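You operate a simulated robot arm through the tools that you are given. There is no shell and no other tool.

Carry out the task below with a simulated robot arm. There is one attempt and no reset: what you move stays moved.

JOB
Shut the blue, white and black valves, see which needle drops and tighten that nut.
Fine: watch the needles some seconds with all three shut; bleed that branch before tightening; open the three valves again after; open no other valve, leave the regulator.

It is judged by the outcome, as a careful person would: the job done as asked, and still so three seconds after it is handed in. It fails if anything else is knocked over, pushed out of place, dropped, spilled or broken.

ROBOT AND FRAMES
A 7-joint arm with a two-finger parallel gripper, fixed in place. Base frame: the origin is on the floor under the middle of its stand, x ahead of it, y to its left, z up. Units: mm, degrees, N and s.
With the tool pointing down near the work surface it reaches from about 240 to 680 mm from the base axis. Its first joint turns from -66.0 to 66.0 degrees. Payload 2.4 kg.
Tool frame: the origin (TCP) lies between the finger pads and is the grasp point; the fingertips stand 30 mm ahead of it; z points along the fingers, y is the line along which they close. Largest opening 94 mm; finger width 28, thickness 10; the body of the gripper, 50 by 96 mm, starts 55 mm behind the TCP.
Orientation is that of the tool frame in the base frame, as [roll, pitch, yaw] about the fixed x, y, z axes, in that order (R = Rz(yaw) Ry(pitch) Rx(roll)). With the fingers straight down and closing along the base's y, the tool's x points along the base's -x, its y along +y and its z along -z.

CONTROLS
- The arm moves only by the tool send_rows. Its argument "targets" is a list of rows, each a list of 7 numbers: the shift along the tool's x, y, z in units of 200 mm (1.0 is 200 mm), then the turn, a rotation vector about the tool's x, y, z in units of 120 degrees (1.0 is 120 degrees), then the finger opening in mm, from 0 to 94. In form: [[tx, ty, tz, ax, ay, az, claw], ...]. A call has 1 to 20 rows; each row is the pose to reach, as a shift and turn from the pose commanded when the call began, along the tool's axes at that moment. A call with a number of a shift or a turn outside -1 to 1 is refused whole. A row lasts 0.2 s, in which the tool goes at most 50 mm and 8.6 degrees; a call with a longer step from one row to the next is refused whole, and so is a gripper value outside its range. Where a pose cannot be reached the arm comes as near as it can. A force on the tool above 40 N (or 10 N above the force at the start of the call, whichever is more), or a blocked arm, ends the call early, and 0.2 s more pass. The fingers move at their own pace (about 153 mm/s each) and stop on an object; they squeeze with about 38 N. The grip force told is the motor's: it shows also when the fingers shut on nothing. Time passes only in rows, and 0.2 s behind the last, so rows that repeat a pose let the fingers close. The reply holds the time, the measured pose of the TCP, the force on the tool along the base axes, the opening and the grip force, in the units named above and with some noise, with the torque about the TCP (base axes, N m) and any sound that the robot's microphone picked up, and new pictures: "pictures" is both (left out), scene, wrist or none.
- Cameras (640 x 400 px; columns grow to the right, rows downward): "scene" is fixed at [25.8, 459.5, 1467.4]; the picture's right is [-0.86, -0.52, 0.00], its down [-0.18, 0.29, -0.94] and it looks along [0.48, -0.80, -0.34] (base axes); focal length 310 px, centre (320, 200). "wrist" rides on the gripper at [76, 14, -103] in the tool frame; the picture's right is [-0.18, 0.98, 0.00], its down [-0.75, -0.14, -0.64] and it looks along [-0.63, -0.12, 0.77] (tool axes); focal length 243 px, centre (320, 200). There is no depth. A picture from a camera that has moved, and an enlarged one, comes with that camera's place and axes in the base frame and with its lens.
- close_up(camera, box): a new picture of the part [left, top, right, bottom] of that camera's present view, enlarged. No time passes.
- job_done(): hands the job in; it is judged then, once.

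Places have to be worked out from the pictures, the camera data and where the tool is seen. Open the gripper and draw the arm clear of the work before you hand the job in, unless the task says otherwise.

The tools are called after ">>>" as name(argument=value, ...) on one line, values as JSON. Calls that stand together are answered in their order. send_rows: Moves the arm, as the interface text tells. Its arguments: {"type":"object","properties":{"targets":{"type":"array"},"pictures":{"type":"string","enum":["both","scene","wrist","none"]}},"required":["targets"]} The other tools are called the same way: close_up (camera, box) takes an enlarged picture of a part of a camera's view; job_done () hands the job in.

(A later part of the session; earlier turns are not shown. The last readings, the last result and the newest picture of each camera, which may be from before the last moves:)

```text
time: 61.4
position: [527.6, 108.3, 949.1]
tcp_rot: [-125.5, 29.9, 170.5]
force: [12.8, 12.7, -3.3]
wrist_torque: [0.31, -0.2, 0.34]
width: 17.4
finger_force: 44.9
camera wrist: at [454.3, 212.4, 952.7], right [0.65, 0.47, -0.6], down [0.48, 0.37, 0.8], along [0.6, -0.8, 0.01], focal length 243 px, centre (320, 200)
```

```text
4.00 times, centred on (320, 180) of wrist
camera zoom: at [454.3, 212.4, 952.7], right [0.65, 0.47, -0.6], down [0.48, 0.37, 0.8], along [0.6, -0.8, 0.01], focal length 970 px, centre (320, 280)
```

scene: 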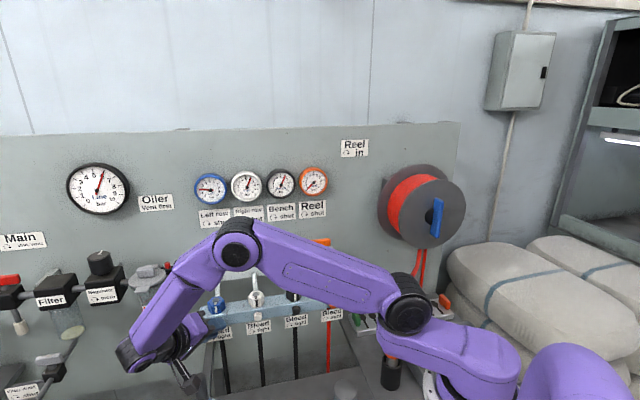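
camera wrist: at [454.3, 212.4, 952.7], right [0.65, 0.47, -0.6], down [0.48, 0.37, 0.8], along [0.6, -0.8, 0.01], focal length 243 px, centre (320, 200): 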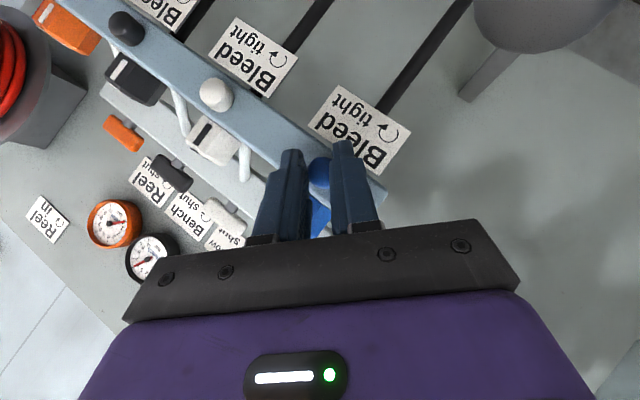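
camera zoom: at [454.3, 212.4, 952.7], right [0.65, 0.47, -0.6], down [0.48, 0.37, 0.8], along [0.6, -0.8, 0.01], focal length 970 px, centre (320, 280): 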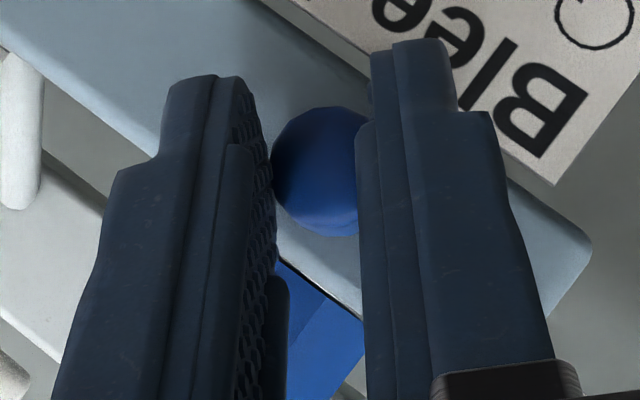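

The camera box is ~45 mm in front of the brush handle, so there's room. I correct the strain and turn on to about 75° total.

>>> send_rows(targets=[[-0.0035, 0.0125, -0.0035, 0, 0, 0, 5], [-0.0031, 0.0223, -0.0031, 0.0442, 0, -0.0442, 5], [-0.0017, 0.0319, -0.0017, 0.0884, 0, -0.0884, 5], [0.0005, 0.0412, 0.0005, 0.1326, 0, -0.1326, 5], [0.0035, 0.05, 0.0035, 0.1768, 0, -0.1768, 5]], pictures="both")

>>> close_up(camera="scene", box=[180, 150, 280, 220])

>>> close_up(camera="scene", box=[100, 280, 260, 400])

```text
time: 62.6
position: [528.8, 107.8, 942.5]
tcp_rot: [-100.4, 10.1, 178.4]
force: [-13.2, -11.0, 12.2]
wrist_torque: [-0.38, -0.07, -0.87]
width: 16.7
finger_force: 45.5
camera wrist: at [457.0, 212.6, 932.6], right [0.36, 0.17, -0.92], down [0.71, 0.59, 0.38], along [0.6, -0.79, 0.09], focal length 243 px, centre (320, 200)
```

scene: 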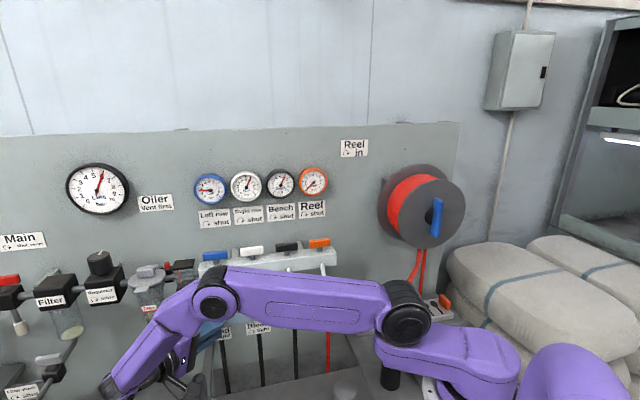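
wrist: 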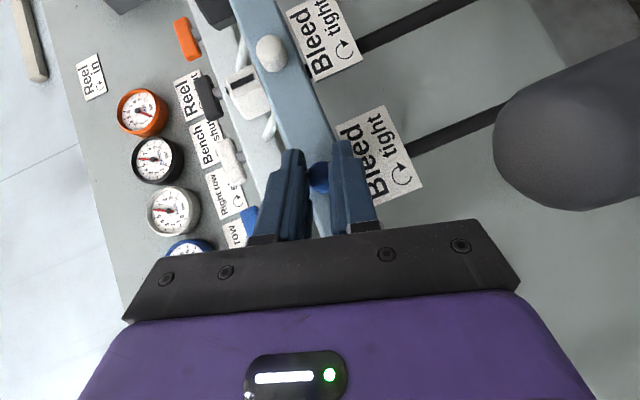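

```text
5.71 times, centred on (230, 185) of scene
camera zoom: at [25.3, 459.2, 1467.5], right [-0.86, -0.52, 0.0], down [-0.18, 0.3, -0.94], along [0.48, -0.8, -0.34], focal length 1773 px, centre (834, 286)
```

zoom: 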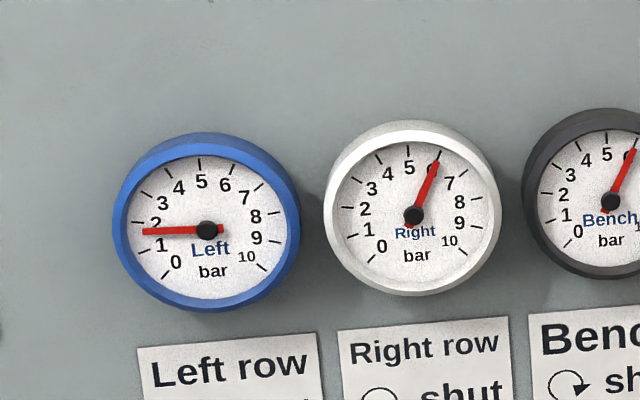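

```text
3.33 times, centred on (180, 340) of scene
camera zoom: at [25.3, 459.2, 1467.5], right [-0.86, -0.52, 0.0], down [-0.18, 0.3, -0.94], along [0.48, -0.8, -0.34], focal length 1034 px, centre (787, -267)
```

zoom: 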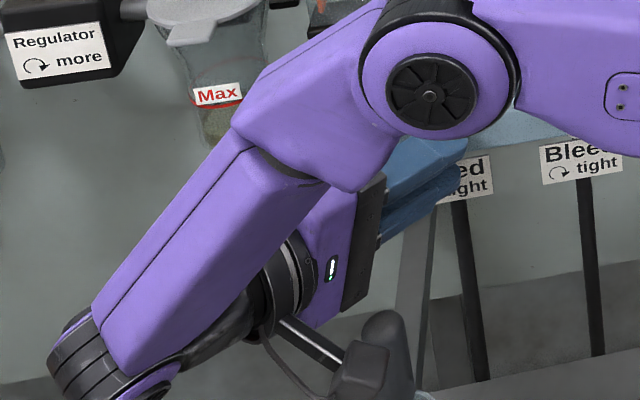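

About 75° turned with little resistance, but the needle only falls at the leak rate, so the bleed needs more turns. I open, back straight off the knob, and return to the upright tilt to take another stroke.

>>> send_rows(targets=[[0, 0, 0, 0, 0, 0, 28], [0, 0, 0, 0, 0, 0, 28], [0.06, 0, -0.06, 0, 0, 0, 28], [0.125, 0, -0.125, 0, 0, 0, 28]], pictures="none")

>>> close_up(camera="wrist", box=[240, 100, 440, 230])

>>> close_up(camera="scene", box=[80, 250, 280, 400])

```text
time: 63.6
position: [506.7, 137.5, 941.2]
tcp_rot: [-100.8, 10.6, 179.0]
force: [-0.3, 0.4, 0.0]
wrist_torque: [-0.01, 0.02, -0.03]
width: 27.9
finger_force: 0.1
```

```text
3.08 times, centred on (340, 165) of wrist
camera zoom: at [433.0, 240.7, 932.2], right [0.36, 0.18, -0.92], down [0.7, 0.59, 0.39], along [0.61, -0.79, 0.09], focal length 746 px, centre (258, 308)
```

zoom: 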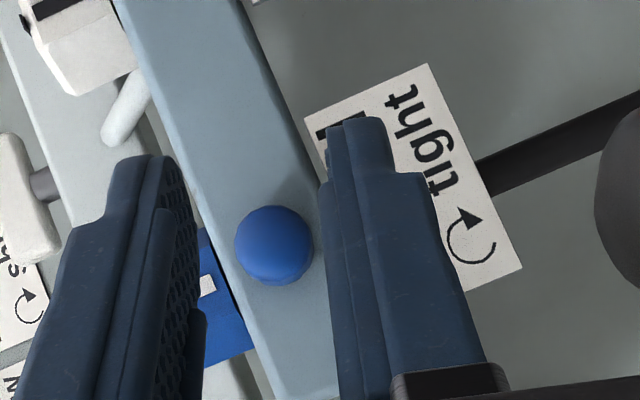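

```text
2.67 times, centred on (180, 325) of scene
camera zoom: at [25.8, 459.5, 1467.4], right [-0.86, -0.52, 0.0], down [-0.18, 0.29, -0.94], along [0.48, -0.8, -0.34], focal length 828 px, centre (693, -133)
```

zoom: 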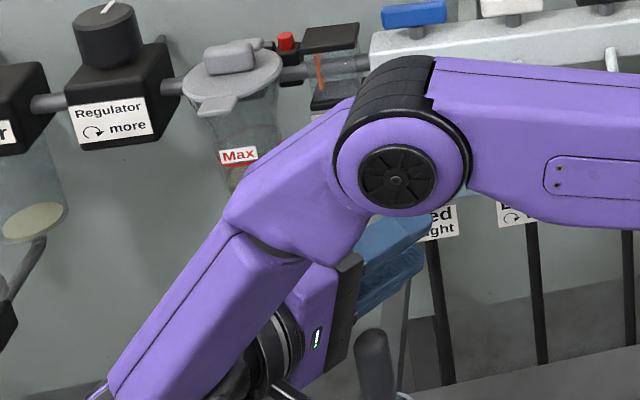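

The knob is visible (axis ≈ u 440, z 940). I rotate back to the upright tilt, staying 35 mm off, ready for a second stroke.

>>> send_rows(targets=[[0.004, -0.0075, 0.005, -0.0445, 0, 0.0445, 40], [0.008, -0.015, 0.0095, -0.089, 0, 0.089, 40], [0.012, -0.0226, 0.014, -0.1334, 0, 0.1334, 40], [0.016, -0.03, 0.019, -0.178, 0, 0.178, 40], [0.02, -0.0378, 0.024, -0.2224, 0, 0.2224, 40], [0.024, -0.0453, 0.0285, -0.267, 0, 0.267, 40], [0.028, -0.053, 0.033, -0.3114, 0, 0.3114, 40], [0.032, -0.06, 0.038, -0.356, 0, 0.356, 40], [0.036, -0.068, 0.043, -0.4, 0, 0.4, 40], [0.04, -0.0755, 0.0475, -0.4448, 0, 0.4448, 40], [0.04, -0.0755, 0.0475, -0.4448, 0, 0.4448, 40]], pictures="wrist")

>>> close_up(camera="wrist", box=[264, 140, 392, 220])

>>> close_up(camera="scene", box=[180, 150, 280, 220])

```text
time: 66.0
position: [494.7, 123.6, 952.1]
tcp_rot: [179.2, 45.0, 134.5]
force: [0.3, -0.2, -0.7]
wrist_torque: [0.04, -0.01, -0.01]
width: 40.1
finger_force: 0.3
camera wrist: at [416.5, 222.4, 971.5], right [0.79, 0.6, 0.14], down [-0.05, -0.16, 0.99], along [0.62, -0.78, -0.1], focal length 243 px, centre (320, 200)
```

wrist: 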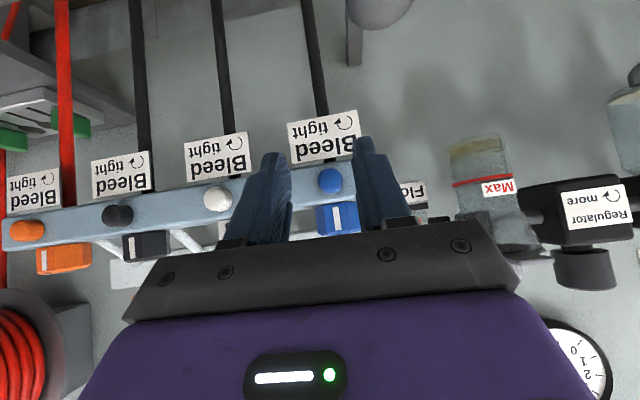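

```text
5.00 times, centred on (328, 180) of wrist
camera zoom: at [416.5, 222.4, 971.5], right [0.79, 0.6, 0.14], down [-0.05, -0.16, 0.99], along [0.62, -0.78, -0.1], focal length 1213 px, centre (280, 300)
```

zoom: 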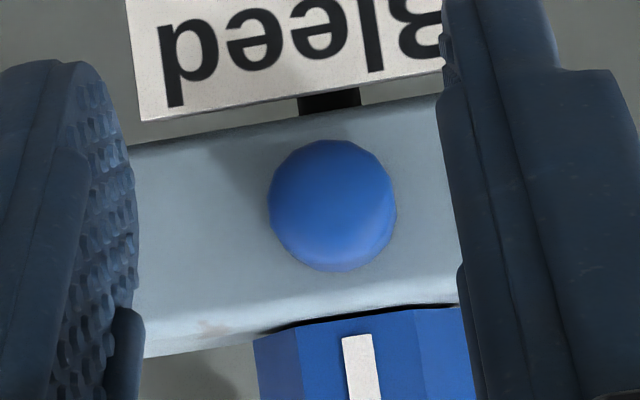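

```text
5.71 times, centred on (230, 185) of scene
camera zoom: at [25.8, 459.5, 1467.4], right [-0.86, -0.52, 0.0], down [-0.18, 0.29, -0.94], along [0.48, -0.8, -0.34], focal length 1773 px, centre (834, 286)
```

zoom: 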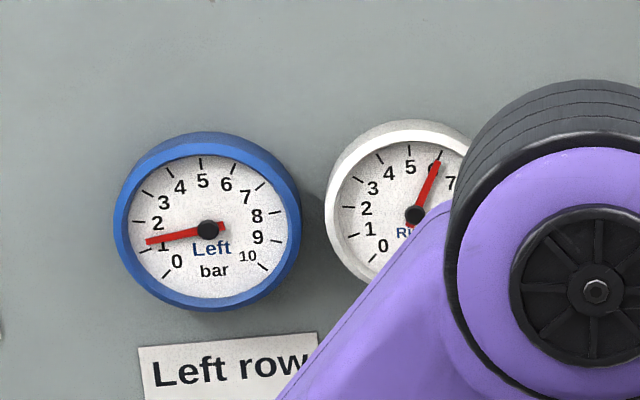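

Left is now at about 1.3 bar. I advance onto the knob again (2 mm sideways correction) and grip.

>>> send_rows(targets=[[-0.04, 0.01, 0.04, 0.004, 0, -0.004, 40], [-0.08, 0.01, 0.08, 0.004, 0, -0.004, 40], [-0.1237, 0.01, 0.1237, 0.004, 0, -0.004, 40], [-0.1237, 0.01, 0.1237, 0.004, 0, -0.004, 30], [-0.1237, 0.01, 0.1237, 0.004, 0, -0.004, 15], [-0.1237, 0.01, 0.1237, 0.004, 0, -0.004, 5], [-0.1237, 0.01, 0.1237, 0.004, 0, -0.004, 5]], pictures="wrist")

>>> close_up(camera="wrist", box=[240, 130, 400, 230])

```text
time: 67.6
position: [520.6, 101.1, 955.5]
tcp_rot: [-179.8, 45.0, 135.3]
force: [4.4, 2.4, -3.9]
wrist_torque: [0.16, 0.06, 0.15]
width: 17.5
finger_force: 45.1
camera wrist: at [442.6, 199.2, 972.3], right [0.79, 0.6, 0.13], down [-0.04, -0.15, 0.99], along [0.62, -0.78, -0.1], focal length 243 px, centre (320, 200)
```

wrist: 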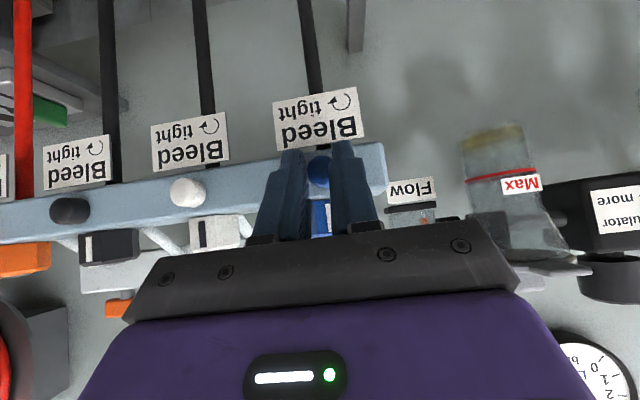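

```text
4.00 times, centred on (320, 180) of wrist
camera zoom: at [442.6, 199.2, 972.3], right [0.79, 0.6, 0.13], down [-0.04, -0.15, 0.99], along [0.62, -0.78, -0.1], focal length 970 px, centre (320, 280)
```

zoom: 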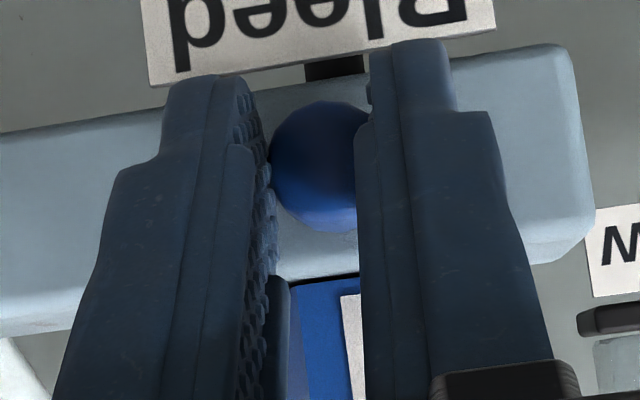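

Centred well this time. I make the second counter-clockwise stroke of 75° about the knob axis.

>>> send_rows(targets=[[0.0004, 0.0091, 0.0004, 0.0442, 0, -0.0442, 5], [0.0017, 0.0181, 0.0017, 0.0884, 0, -0.0884, 5], [0.0038, 0.0268, 0.0038, 0.1326, 0, -0.1326, 5], [0.0066, 0.035, 0.0066, 0.1768, 0, -0.1768, 5], [0.0102, 0.0426, 0.0102, 0.221, 0, -0.221, 5], [0.0145, 0.0495, 0.0145, 0.2652, 0, -0.2652, 5], [0.0194, 0.0555, 0.0194, 0.3094, 0, -0.3094, 5], [0.0247, 0.0606, 0.0247, 0.3535, 0, -0.3535, 5], [0.0305, 0.0647, 0.0305, 0.3977, 0, -0.3977, 5], [0.0367, 0.0676, 0.0367, 0.442, 0, -0.442, 5]], pictures="wrist")

>>> close_up(camera="scene", box=[180, 150, 280, 220])

>>> close_up(camera="wrist", box=[240, 130, 400, 230])

```text
time: 69.8
position: [533.0, 109.9, 944.9]
tcp_rot: [-100.6, 10.4, 179.1]
force: [1.9, 2.1, 7.7]
wrist_torque: [-0.2, -0.17, 0.1]
width: 16.8
finger_force: 44.8
camera wrist: at [458.1, 214.0, 934.2], right [0.36, 0.17, -0.92], down [0.7, 0.59, 0.39], along [0.61, -0.78, 0.09], focal length 243 px, centre (320, 200)
```

wrist: 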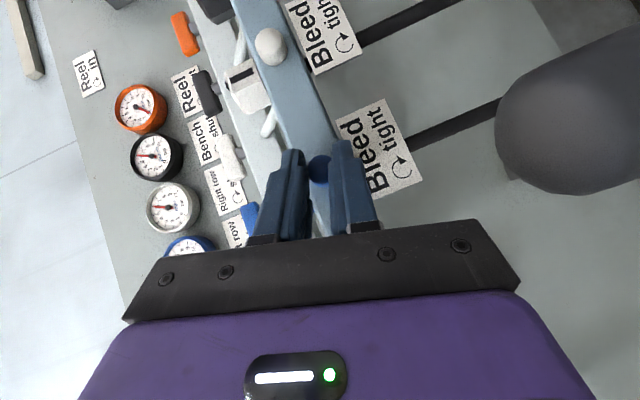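

```text
5.71 times, centred on (230, 185) of scene
camera zoom: at [25.7, 459.6, 1467.4], right [-0.86, -0.52, 0.0], down [-0.18, 0.29, -0.94], along [0.48, -0.8, -0.34], focal length 1773 px, centre (834, 286)
```

zoom: 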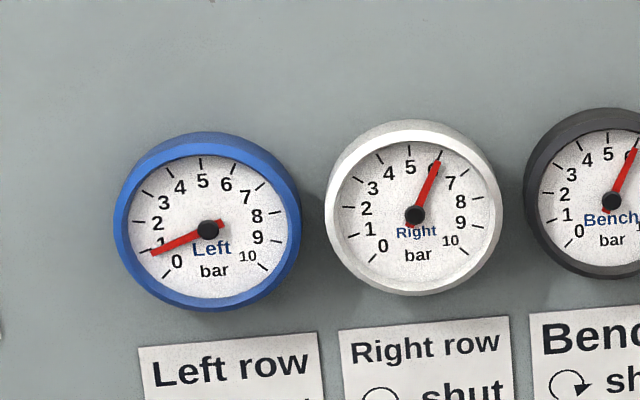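

```text
4.00 times, centred on (320, 180) of wrist
camera zoom: at [458.1, 214.0, 934.2], right [0.36, 0.17, -0.92], down [0.7, 0.59, 0.39], along [0.61, -0.78, 0.09], focal length 970 px, centre (320, 280)
```

zoom: 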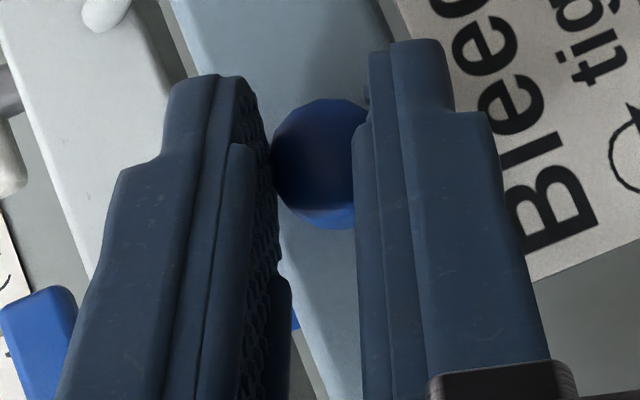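

Alignment is nearly force-free, yet the drop is still at leak pace (0.85 bar), so the screw isn't open yet after ~150°. I go back for a third stroke in one smooth sequence: release, retreat, swing back, advance, re-grip.

>>> send_rows(targets=[[0, 0, 0, 0, 0, 0, 28], [0, 0, 0, 0, 0, 0, 28], [0.06, 0, -0.06, 0, 0, 0, 28], [0.127, 0, -0.127, 0, 0, 0, 34], [0.1311, -0.0075, -0.1229, -0.0491, 0, 0.0491, 34], [0.1352, -0.015, -0.1188, -0.0982, 0, 0.0982, 34], [0.1392, -0.0226, -0.1148, -0.1473, 0, 0.1473, 34], [0.1433, -0.0301, -0.1107, -0.1964, 0, 0.1964, 34], [0.1474, -0.0376, -0.1066, -0.2456, 0, 0.2456, 34], [0.1515, -0.0451, -0.1025, -0.2947, 0, 0.2947, 34], [0.1555, -0.0527, -0.0985, -0.3438, 0, 0.3438, 34], [0.1596, -0.0602, -0.0944, -0.3929, 0, 0.3929, 34], [0.1637, -0.0677, -0.0903, -0.442, 0, 0.442, 34], [0.1002, -0.0677, -0.0268, -0.442, 0, 0.442, 34], [0.0367, -0.0677, 0.0367, -0.442, 0, 0.442, 34], [0.0367, -0.0677, 0.0367, -0.442, 0, 0.442, 22], [0.0367, -0.0677, 0.0367, -0.442, 0, 0.442, 10], [0.0367, -0.0677, 0.0367, -0.442, 0, 0.442, 5], [0.0367, -0.0677, 0.0367, -0.442, 0, 0.442, 5]], pictures="wrist")

>>> close_up(camera="scene", box=[180, 150, 280, 220])

>>> close_up(camera="wrist", box=[240, 130, 400, 230])

```text
time: 73.8
position: [521.3, 100.3, 953.8]
tcp_rot: [-179.7, 45.1, 135.2]
force: [5.0, 2.8, -1.6]
wrist_torque: [0.12, 0.02, 0.15]
width: 17.1
finger_force: 45.1
camera wrist: at [442.7, 199.2, 972.8], right [0.79, 0.6, 0.13], down [-0.04, -0.15, 0.99], along [0.62, -0.78, -0.1], focal length 243 px, centre (320, 200)
```

wrist: 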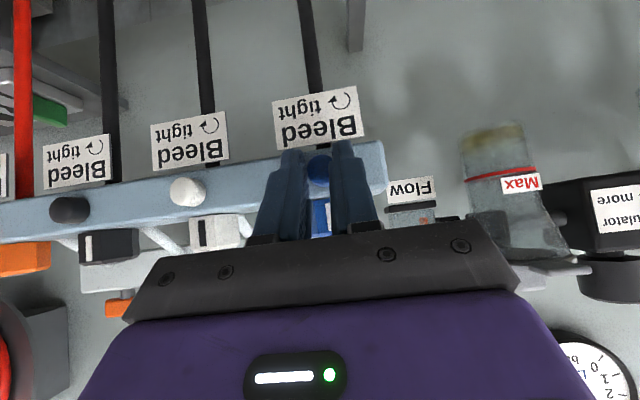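

```text
5.71 times, centred on (230, 185) of scene
camera zoom: at [26.0, 459.6, 1467.3], right [-0.86, -0.52, 0.0], down [-0.18, 0.29, -0.94], along [0.48, -0.8, -0.34], focal length 1773 px, centre (834, 286)
```

zoom: 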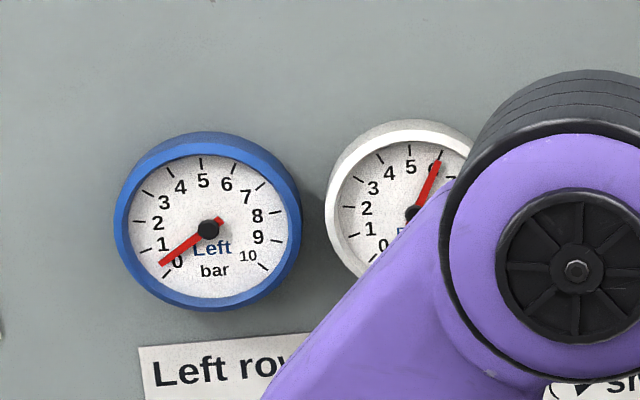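

```text
4.00 times, centred on (320, 180) of wrist
camera zoom: at [442.7, 199.2, 972.8], right [0.79, 0.6, 0.13], down [-0.04, -0.15, 0.99], along [0.62, -0.78, -0.1], focal length 970 px, centre (320, 280)
```

zoom: 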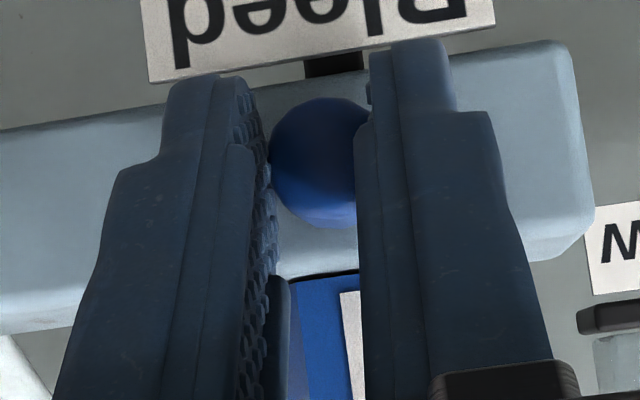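

Left at ~0.35 bar. Third counter-clockwise stroke of 75°.

>>> send_rows(targets=[[0.0004, 0.0091, 0.0004, 0.0442, 0, -0.0442, 5], [0.0017, 0.0181, 0.0017, 0.0884, 0, -0.0884, 5], [0.0038, 0.0268, 0.0038, 0.1326, 0, -0.1326, 5], [0.0066, 0.035, 0.0066, 0.1768, 0, -0.1768, 5], [0.0102, 0.0426, 0.0102, 0.221, 0, -0.221, 5], [0.0145, 0.0495, 0.0145, 0.2652, 0, -0.2652, 5], [0.0194, 0.0555, 0.0194, 0.3094, 0, -0.3094, 5], [0.0247, 0.0606, 0.0247, 0.3535, 0, -0.3535, 5], [0.0305, 0.0647, 0.0305, 0.3977, 0, -0.3977, 5], [0.0367, 0.0676, 0.0367, 0.442, 0, -0.442, 5]], pictures="wrist")

>>> close_up(camera="scene", box=[180, 150, 280, 220])

>>> close_up(camera="wrist", box=[240, 130, 400, 230])

```text
time: 76.0
position: [531.9, 109.5, 944.0]
tcp_rot: [-100.5, 10.3, 179.0]
force: [1.3, 2.8, 2.4]
wrist_torque: [-0.12, -0.12, 0.13]
width: 16.5
finger_force: 45.0
camera wrist: at [457.9, 213.6, 934.3], right [0.36, 0.17, -0.92], down [0.71, 0.59, 0.39], along [0.61, -0.79, 0.09], focal length 243 px, centre (320, 200)
```

wrist: 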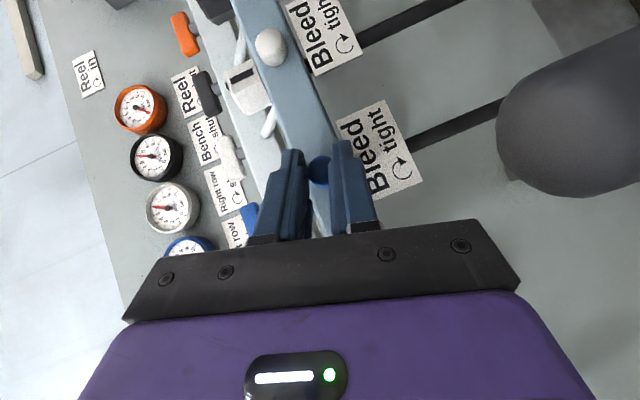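

```text
5.71 times, centred on (230, 185) of scene
camera zoom: at [25.8, 459.6, 1467.4], right [-0.86, -0.52, 0.0], down [-0.18, 0.29, -0.94], along [0.48, -0.8, -0.34], focal length 1773 px, centre (834, 286)
```

zoom: 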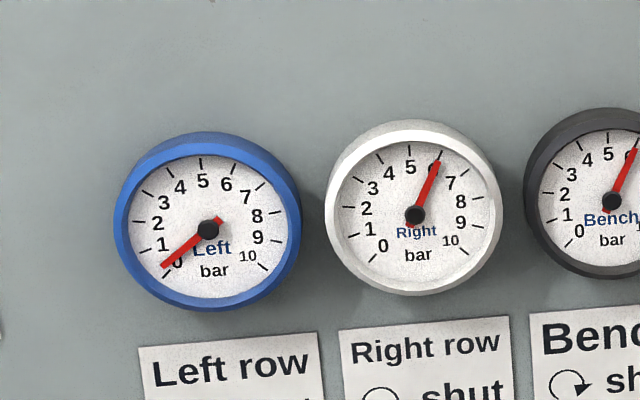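

```text
4.00 times, centred on (320, 180) of wrist
camera zoom: at [457.9, 213.6, 934.3], right [0.36, 0.17, -0.92], down [0.71, 0.59, 0.39], along [0.61, -0.79, 0.09], focal length 970 px, centre (320, 280)
```

zoom: 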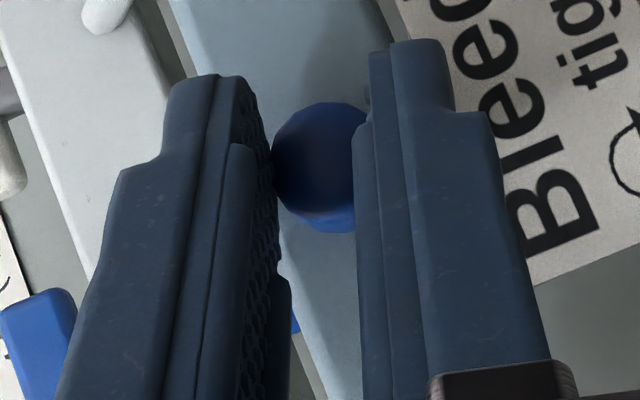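

I hold for a second to see how the Left needle behaves with the screw turned this far.

>>> send_rows(targets=[[0, 0, 0, 0, 0, 0, 5], [0, 0, 0, 0, 0, 0, 5], [0, 0, 0, 0, 0, 0, 5], [0, 0, 0, 0, 0, 0, 5], [0, 0, 0, 0, 0, 0, 5]], pictures="none")

>>> close_up(camera="scene", box=[190, 165, 240, 215])

>>> close_up(camera="wrist", box=[290, 140, 350, 190])

```text
time: 77.2
position: [531.5, 109.7, 944.5]
tcp_rot: [-100.6, 10.4, 179.0]
force: [1.5, 2.1, 3.9]
wrist_torque: [-0.08, -0.05, 0.09]
width: 16.5
finger_force: 44.9
```

```text
8.00 times, centred on (215, 190) of scene
camera zoom: at [25.8, 459.6, 1467.4], right [-0.86, -0.52, 0.0], down [-0.18, 0.29, -0.94], along [0.48, -0.8, -0.34], focal length 2483 px, centre (1160, 280)
```

zoom: 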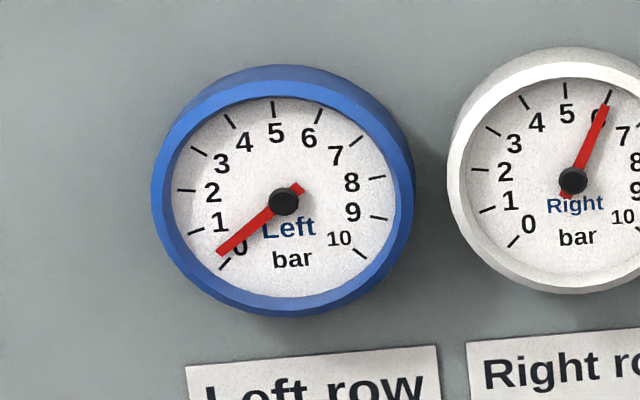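

```text
8.00 times, centred on (320, 165) of wrist
camera zoom: at [458.0, 213.6, 934.3], right [0.36, 0.17, -0.92], down [0.7, 0.59, 0.39], along [0.61, -0.79, 0.09], focal length 1941 px, centre (320, 480)
```

zoom: 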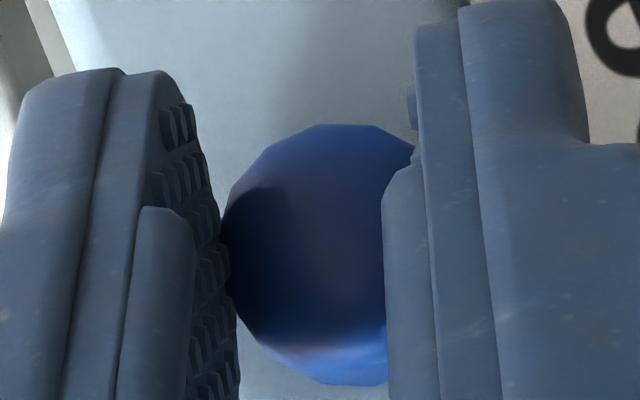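

I test whether the knob really follows the fingers: the knob outline shows facets, so I turn back 10° and compare the outline in the gripper's own view.

>>> send_rows(targets=[[0.0002, -0.0061, 0.0002, -0.0295, 0, 0.0295, 5], [0.0007, -0.0122, 0.0007, -0.0589, 0, 0.0589, 5]], pictures="none")

>>> close_up(camera="wrist", box=[290, 140, 350, 190])

```text
time: 77.8
position: [531.2, 110.2, 945.5]
tcp_rot: [-108.2, 17.3, 177.2]
force: [5.3, 5.9, -0.2]
wrist_torque: [0.03, 0.15, 0.15]
width: 17.5
finger_force: 44.7
```

```text
8.00 times, centred on (320, 165) of wrist
camera zoom: at [458.0, 214.5, 940.6], right [0.47, 0.29, -0.84], down [0.65, 0.54, 0.54], along [0.6, -0.79, 0.07], focal length 1941 px, centre (320, 480)
```

zoom: 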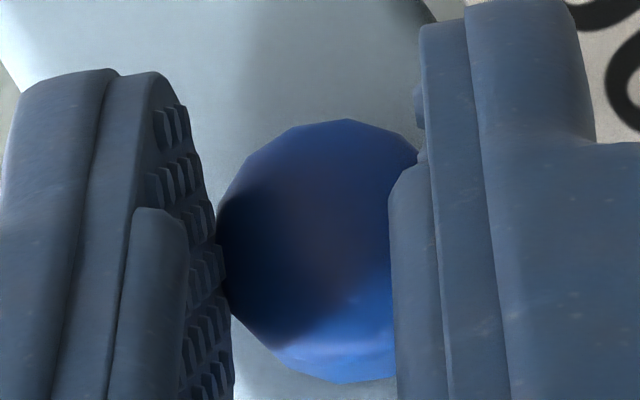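

The outline shifted by about 10° relative to the pads, so the knob is slipping in my grip: it has not turned. I need the knob deeper in the pads. I back off and stand the tool nearly upright, so the pads' full width can hold the knob at the grasp point.

>>> send_rows(targets=[[0, 0, 0, 0, 0, 0, 28], [0, 0, 0, 0, 0, 0, 28], [0.076, 0, -0.076, 0, 0, 0, 28], [0.152, 0, -0.152, 0, 0, 0, 28], [0.1482, -0.0309, -0.1558, -0.0426, 0, 0.0426, 30], [0.1443, -0.0618, -0.1597, -0.0851, 0, 0.0851, 34], [0.1405, -0.0927, -0.1635, -0.1277, 0, 0.1277, 38], [0.1367, -0.1236, -0.1673, -0.1702, 0, 0.1702, 40], [0.1328, -0.1544, -0.1712, -0.2128, 0, 0.2128, 40], [0.129, -0.1853, -0.175, -0.2553, 0, 0.2553, 40], [0.1252, -0.2162, -0.1788, -0.2979, 0, 0.2979, 40], [0.1213, -0.2471, -0.1827, -0.3404, 0, 0.3404, 40], [0.1175, -0.278, -0.1865, -0.383, 0, 0.383, 40], [0.1175, -0.278, -0.1865, -0.383, 0, 0.383, 40]], pictures="none")

>>> send_rows(targets=[[0, 0, 0, 0, 0.067, 0, 40], [0, 0, 0, 0, 0.133, 0, 40], [0, 0, 0, 0, 0.2, 0, 40], [0, 0, 0, 0, 0.267, 0, 40], [0, 0, 0, 0, 0.333, 0, 40], [0, 0, 0, 0, 0.333, 0, 40]], pictures="both")

```text
time: 80.8
position: [490.0, 130.3, 1000.3]
tcp_rot: [-179.9, 45.1, 135.1]
force: [-0.8, -0.2, 0.0]
wrist_torque: [0.01, 0.0, 0.01]
width: 39.9
finger_force: 0.0
```

```text
time: 82.2
position: [490.8, 130.7, 1000.7]
tcp_rot: [-179.8, 5.0, 135.0]
force: [-0.1, 0.2, -0.6]
wrist_torque: [-0.03, -0.02, -0.02]
width: 39.9
finger_force: 0.0
camera wrist: at [441.1, 199.2, 1095.1], right [0.83, 0.56, 0.01], down [0.39, -0.59, 0.71], along [0.41, -0.58, -0.71], focal length 243 px, centre (320, 200)
```

scene: 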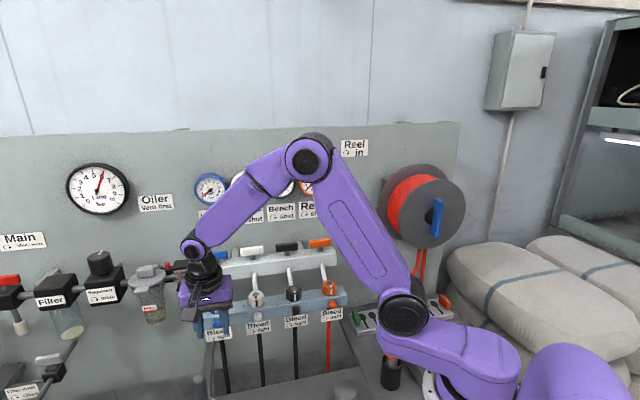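
wrist: 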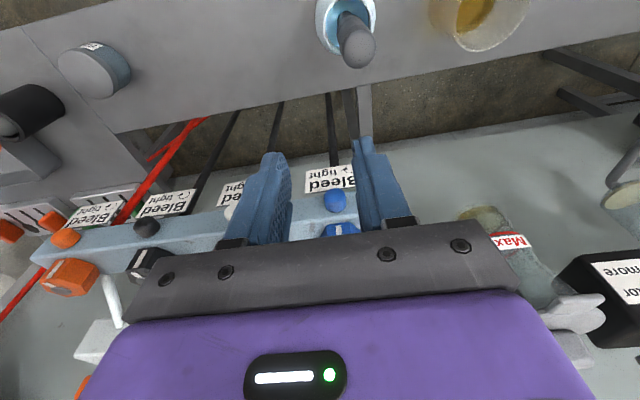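

Tool is nearly upright in front of the rail. I lower to knob height, still 40 mm in front of it, and check alignment.

>>> send_rows(targets=[[-0.02, 0.001, 0.1, 0, 0, 0, 40], [-0.04, 0.0015, 0.2, 0, 0, 0, 40], [-0.0625, 0.0015, 0.28, 0, 0, 0, 40], [-0.0625, 0.0015, 0.28, 0, 0, 0, 40]], pictures="wrist")

>>> close_up(camera="wrist", box=[240, 100, 440, 240])

```text
time: 83.2
position: [502.4, 119.7, 944.6]
tcp_rot: [-179.9, 4.9, 134.9]
force: [0.4, -0.2, -0.3]
wrist_torque: [-0.02, 0.0, -0.02]
width: 40.0
finger_force: 0.0
camera wrist: at [453.7, 187.7, 1040.4], right [0.82, 0.57, 0.01], down [0.39, -0.59, 0.71], along [0.41, -0.58, -0.71], focal length 243 px, centre (320, 200)
```

wrist: 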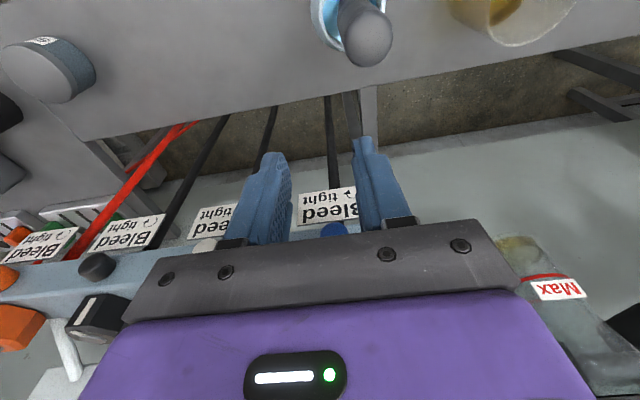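

```text
2.86 times, centred on (340, 170) of wrist
camera zoom: at [453.7, 187.7, 1040.4], right [0.82, 0.57, 0.01], down [0.39, -0.59, 0.71], along [0.41, -0.58, -0.71], focal length 693 px, centre (263, 286)
```

zoom: 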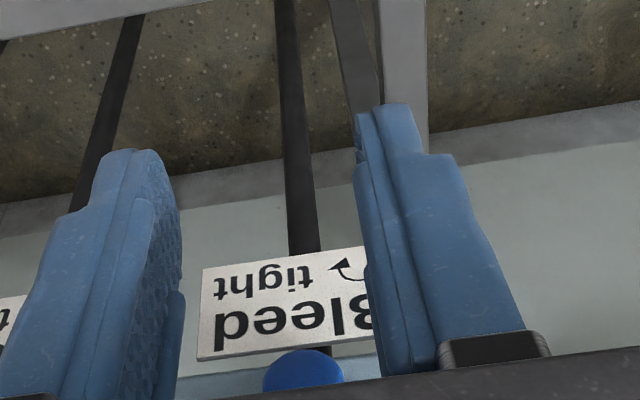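

Aligned (u≈439.9). I move in toward the rail so the pads straddle the knob at the grasp point.

>>> send_rows(targets=[[-0.07, 0, 0.006, 0, 0, 0, 40], [-0.14, 0, 0.0125, 0, 0, 0, 40], [-0.19, 0, 0.0165, 0, 0, 0, 40], [-0.211, 0, 0.0185, 0, 0, 0, 40], [-0.211, 0, 0.0185, 0, 0, 0, 40]], pictures="wrist")

>>> close_up(camera="wrist", box=[240, 130, 400, 250])

>>> close_up(camera="scene", box=[150, 240, 270, 350])

```text
time: 84.4
position: [532.4, 87.6, 946.0]
tcp_rot: [-179.9, 5.0, 135.0]
force: [0.3, 0.3, 0.6]
wrist_torque: [-0.03, -0.03, 0.0]
width: 40.1
finger_force: 0.0
camera wrist: at [483.6, 157.3, 1040.2], right [0.82, 0.57, 0.01], down [0.39, -0.59, 0.71], along [0.41, -0.58, -0.71], focal length 243 px, centre (320, 200)
```

wrist: 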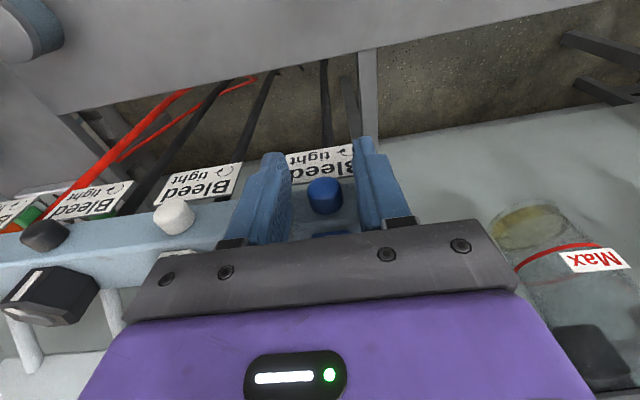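

```text
3.33 times, centred on (320, 190) of wrist
camera zoom: at [483.6, 157.3, 1040.2], right [0.82, 0.57, 0.01], down [0.39, -0.59, 0.71], along [0.41, -0.58, -0.71], focal length 809 px, centre (320, 233)
```

zoom: 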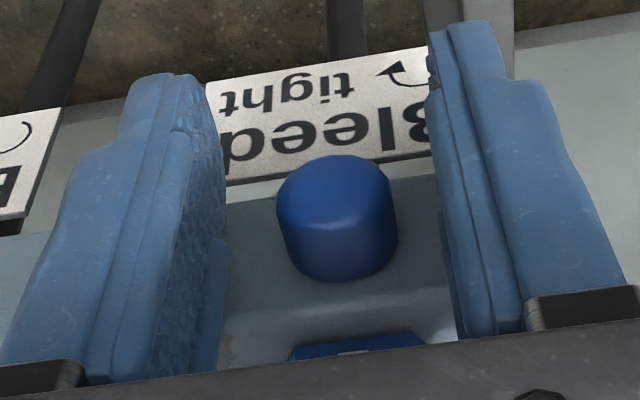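

```text
3.64 times, centred on (210, 295) of scene
camera zoom: at [25.8, 459.5, 1467.4], right [-0.86, -0.52, 0.0], down [-0.18, 0.29, -0.94], along [0.48, -0.8, -0.34], focal length 1128 px, centre (720, -146)
```

zoom: 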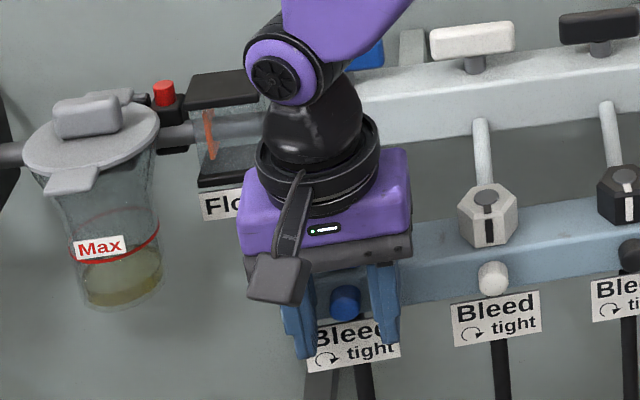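

The knob now lies deep between the pads. Closing.

>>> send_rows(targets=[[0, 0, 0, 0, 0, 0, 28], [0, 0, 0, 0, 0, 0, 15], [0, 0, 0, 0, 0, 0, 5], [0, 0, 0, 0, 0, 0, 5]], pictures="wrist")

>>> close_up(camera="wrist", box=[280, 160, 360, 230])

```text
time: 85.4
position: [532.8, 89.2, 946.2]
tcp_rot: [179.9, 5.1, 135.1]
force: [4.0, 4.4, 7.5]
wrist_torque: [-0.03, -0.01, 0.1]
width: 18.4
finger_force: 44.8
camera wrist: at [483.9, 158.0, 1040.8], right [0.82, 0.57, 0.02], down [0.39, -0.59, 0.71], along [0.41, -0.58, -0.71], focal length 243 px, centre (320, 200)
```

wrist: 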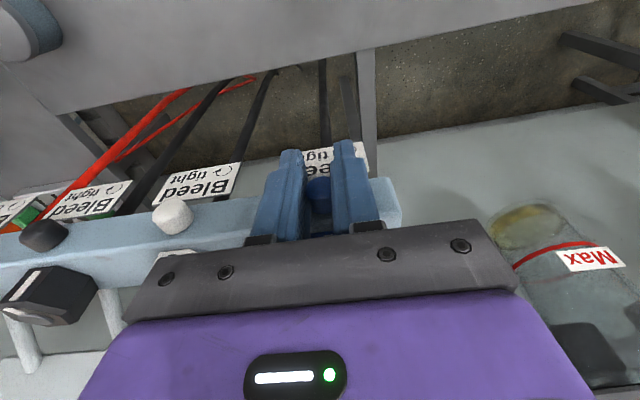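

```text
5.71 times, centred on (320, 195) of wrist
camera zoom: at [483.9, 158.0, 1040.8], right [0.82, 0.57, 0.02], down [0.39, -0.59, 0.71], along [0.41, -0.58, -0.71], focal length 1386 px, centre (320, 229)
```

zoom: 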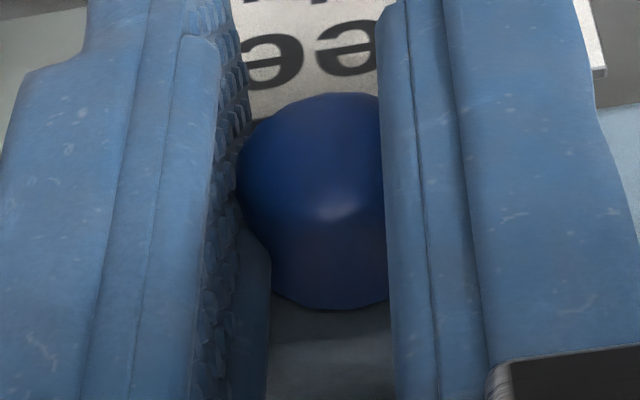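

Now it holds the full 18.4 mm diameter. I turn 15° counter-clockwise and compare width and outline for slip.

>>> send_rows(targets=[[0, 0.0034, 0.0002, 0.0623, 0, -0.0054, 5], [0, 0.0067, 0.0009, 0.1245, 0, -0.0109, 5]], pictures="wrist")

>>> close_up(camera="wrist", box=[280, 160, 360, 230])

```text
time: 86.0
position: [534.8, 90.8, 947.1]
tcp_rot: [-165.1, 5.0, 136.4]
force: [7.6, 7.9, 30.3]
wrist_torque: [-0.04, -0.4, 0.03]
width: 17.6
finger_force: 45.2
camera wrist: at [502.2, 176.2, 1035.0], right [0.8, 0.55, -0.24], down [0.52, -0.46, 0.72], along [0.29, -0.7, -0.65], focal length 243 px, centre (320, 200)
```

wrist: 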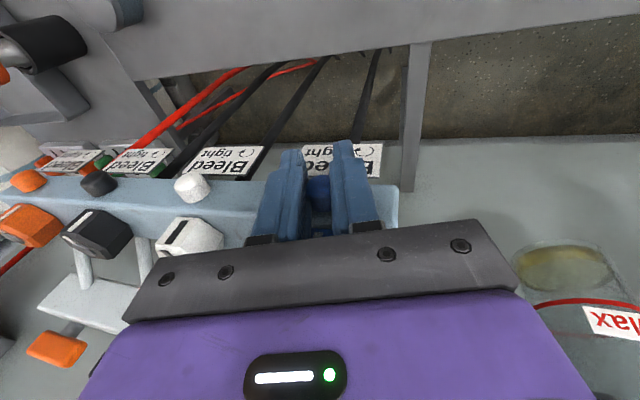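

```text
5.71 times, centred on (320, 195) of wrist
camera zoom: at [502.2, 176.2, 1035.0], right [0.8, 0.55, -0.24], down [0.52, -0.46, 0.72], along [0.29, -0.7, -0.65], focal length 1386 px, centre (320, 229)
```

zoom: 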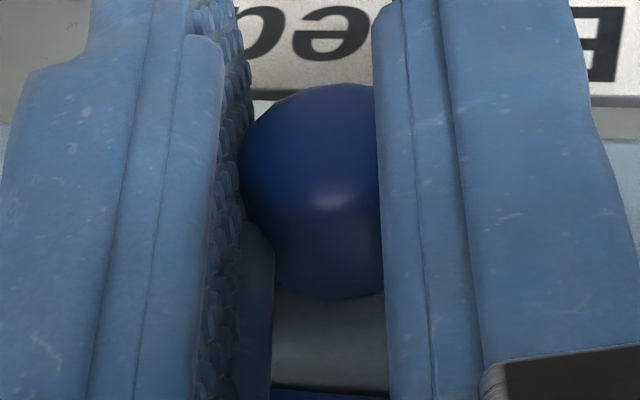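

Width went from 18.4 to 17.6: the pads have settled flush on two facets, with higher torque now. I relieve the vertical strain a little and turn another 15°, watching whether the width stays constant.

>>> send_rows(targets=[[0, 0, -0.008, 0, 0, 0, 5], [0, 0.0034, -0.0078, 0.0623, 0, -0.0054, 5], [0, 0.0067, -0.0071, 0.1245, 0, -0.0109, 5]], pictures="wrist")

>>> close_up(camera="wrist", box=[280, 160, 360, 230])

>>> close_up(camera="scene", box=[190, 165, 240, 215])

```text
time: 86.8
position: [535.4, 91.6, 946.5]
tcp_rot: [-150.0, 4.5, 137.6]
force: [16.9, 17.0, 15.5]
wrist_torque: [0.04, -0.44, 0.27]
width: 18.1
finger_force: 44.5
camera wrist: at [518.1, 193.3, 1021.7], right [0.74, 0.48, -0.47], down [0.65, -0.33, 0.68], along [0.17, -0.81, -0.55], focal length 243 px, centre (320, 200)
```

wrist: 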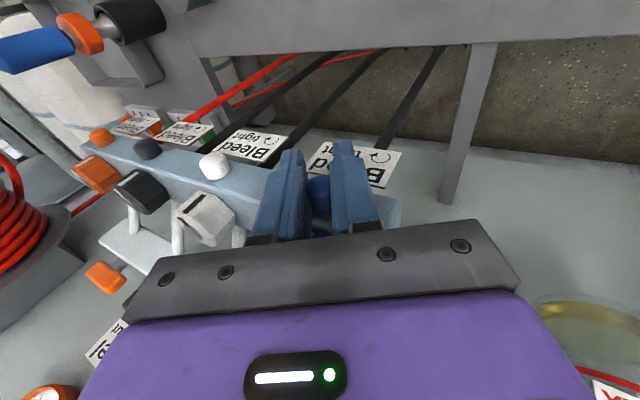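

```text
5.71 times, centred on (320, 195) of wrist
camera zoom: at [518.1, 193.3, 1021.7], right [0.74, 0.48, -0.47], down [0.65, -0.33, 0.68], along [0.17, -0.81, -0.55], focal length 1386 px, centre (320, 229)
```

zoom: 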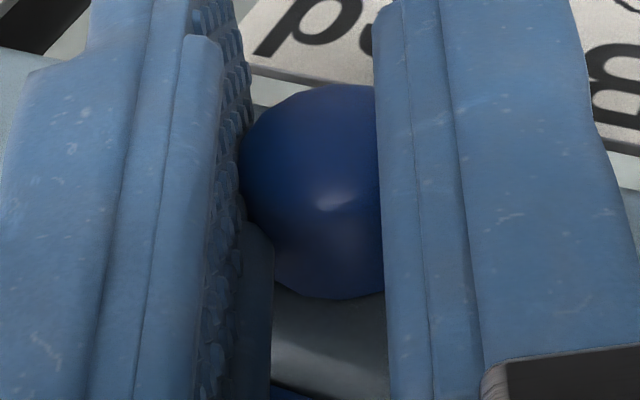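

```text
8.00 times, centred on (215, 190) of scene
camera zoom: at [26.0, 459.9, 1467.2], right [-0.86, -0.52, 0.0], down [-0.18, 0.29, -0.94], along [0.48, -0.8, -0.34], focal length 2483 px, centre (1160, 280)
```

zoom: 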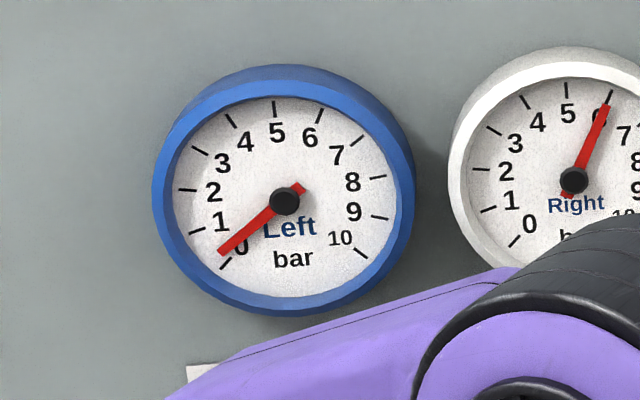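

Between the last two views the knob outline stayed fixed relative to the pads, so it may now be turning with me (torque ≈0.27 N·m). I relieve the side strain slightly and turn another 15°.

>>> send_rows(targets=[[0, 0.004, -0.01, 0, 0, 0, 5], [0, 0.0074, -0.0098, 0.0623, 0, -0.0054, 5], [0, 0.0107, -0.0091, 0.1245, 0, -0.0109, 5]], pictures="wrist")

>>> close_up(camera="wrist", box=[280, 160, 360, 230])

>>> close_up(camera="scene", box=[190, 165, 240, 215])

```text
time: 87.6
position: [538.1, 91.9, 946.2]
tcp_rot: [-134.9, 3.6, 138.7]
force: [17.5, 16.7, 1.8]
wrist_torque: [0.25, -0.25, 0.12]
width: 17.8
finger_force: 44.9
camera wrist: at [532.4, 206.9, 1002.6], right [0.63, 0.37, -0.68], down [0.77, -0.21, 0.6], along [0.08, -0.91, -0.42], focal length 243 px, centre (320, 200)
```

wrist: 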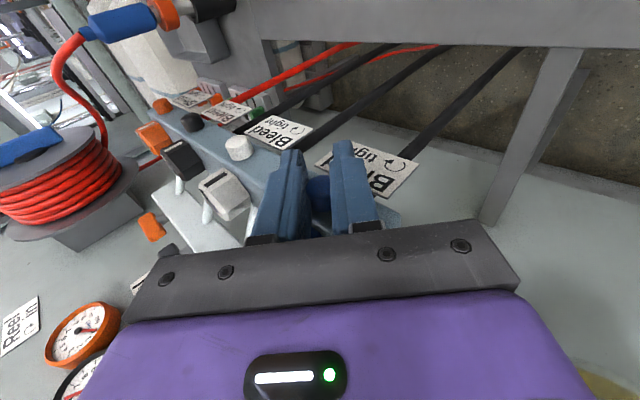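

```text
5.71 times, centred on (320, 195) of wrist
camera zoom: at [532.4, 206.9, 1002.6], right [0.63, 0.37, -0.68], down [0.77, -0.21, 0.6], along [0.08, -0.91, -0.42], focal length 1386 px, centre (320, 229)
```

zoom: 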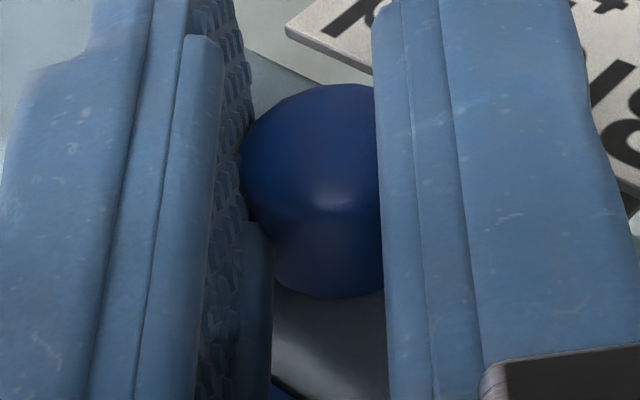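

```text
8.00 times, centred on (215, 190) of scene
camera zoom: at [26.2, 460.0, 1467.2], right [-0.86, -0.52, 0.0], down [-0.18, 0.29, -0.94], along [0.48, -0.8, -0.34], focal length 2483 px, centre (1160, 280)
```

zoom: 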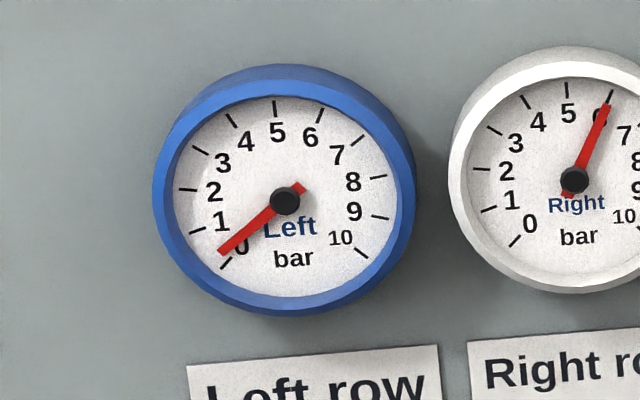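

The needle has stayed exactly the same for 10 s, so I check what "zero" looks like on the Reel gauge (unpressurised), and look at the knob in finer detail.

>>> close_up(camera="scene", box=[290, 157, 340, 207])

>>> close_up(camera="wrist", box=[304, 170, 336, 190])

```text
8.00 times, centred on (315, 182) of scene
camera zoom: at [26.2, 460.0, 1467.2], right [-0.86, -0.52, 0.0], down [-0.18, 0.29, -0.94], along [0.48, -0.8, -0.34], focal length 2483 px, centre (360, 344)
```

zoom: 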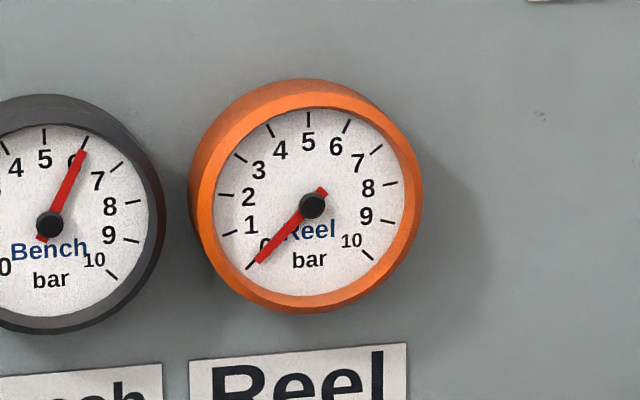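

```text
16.00 times, centred on (320, 180) of wrist
camera zoom: at [532.4, 206.9, 1002.6], right [0.63, 0.37, -0.68], down [0.77, -0.21, 0.6], along [0.08, -0.91, -0.42], focal length 3882 px, centre (320, 520)
```

zoom: 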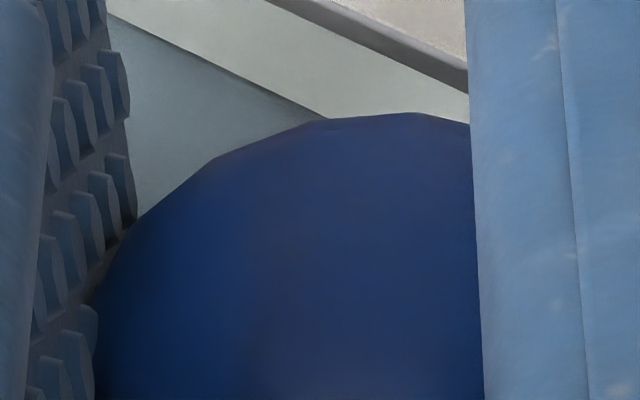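

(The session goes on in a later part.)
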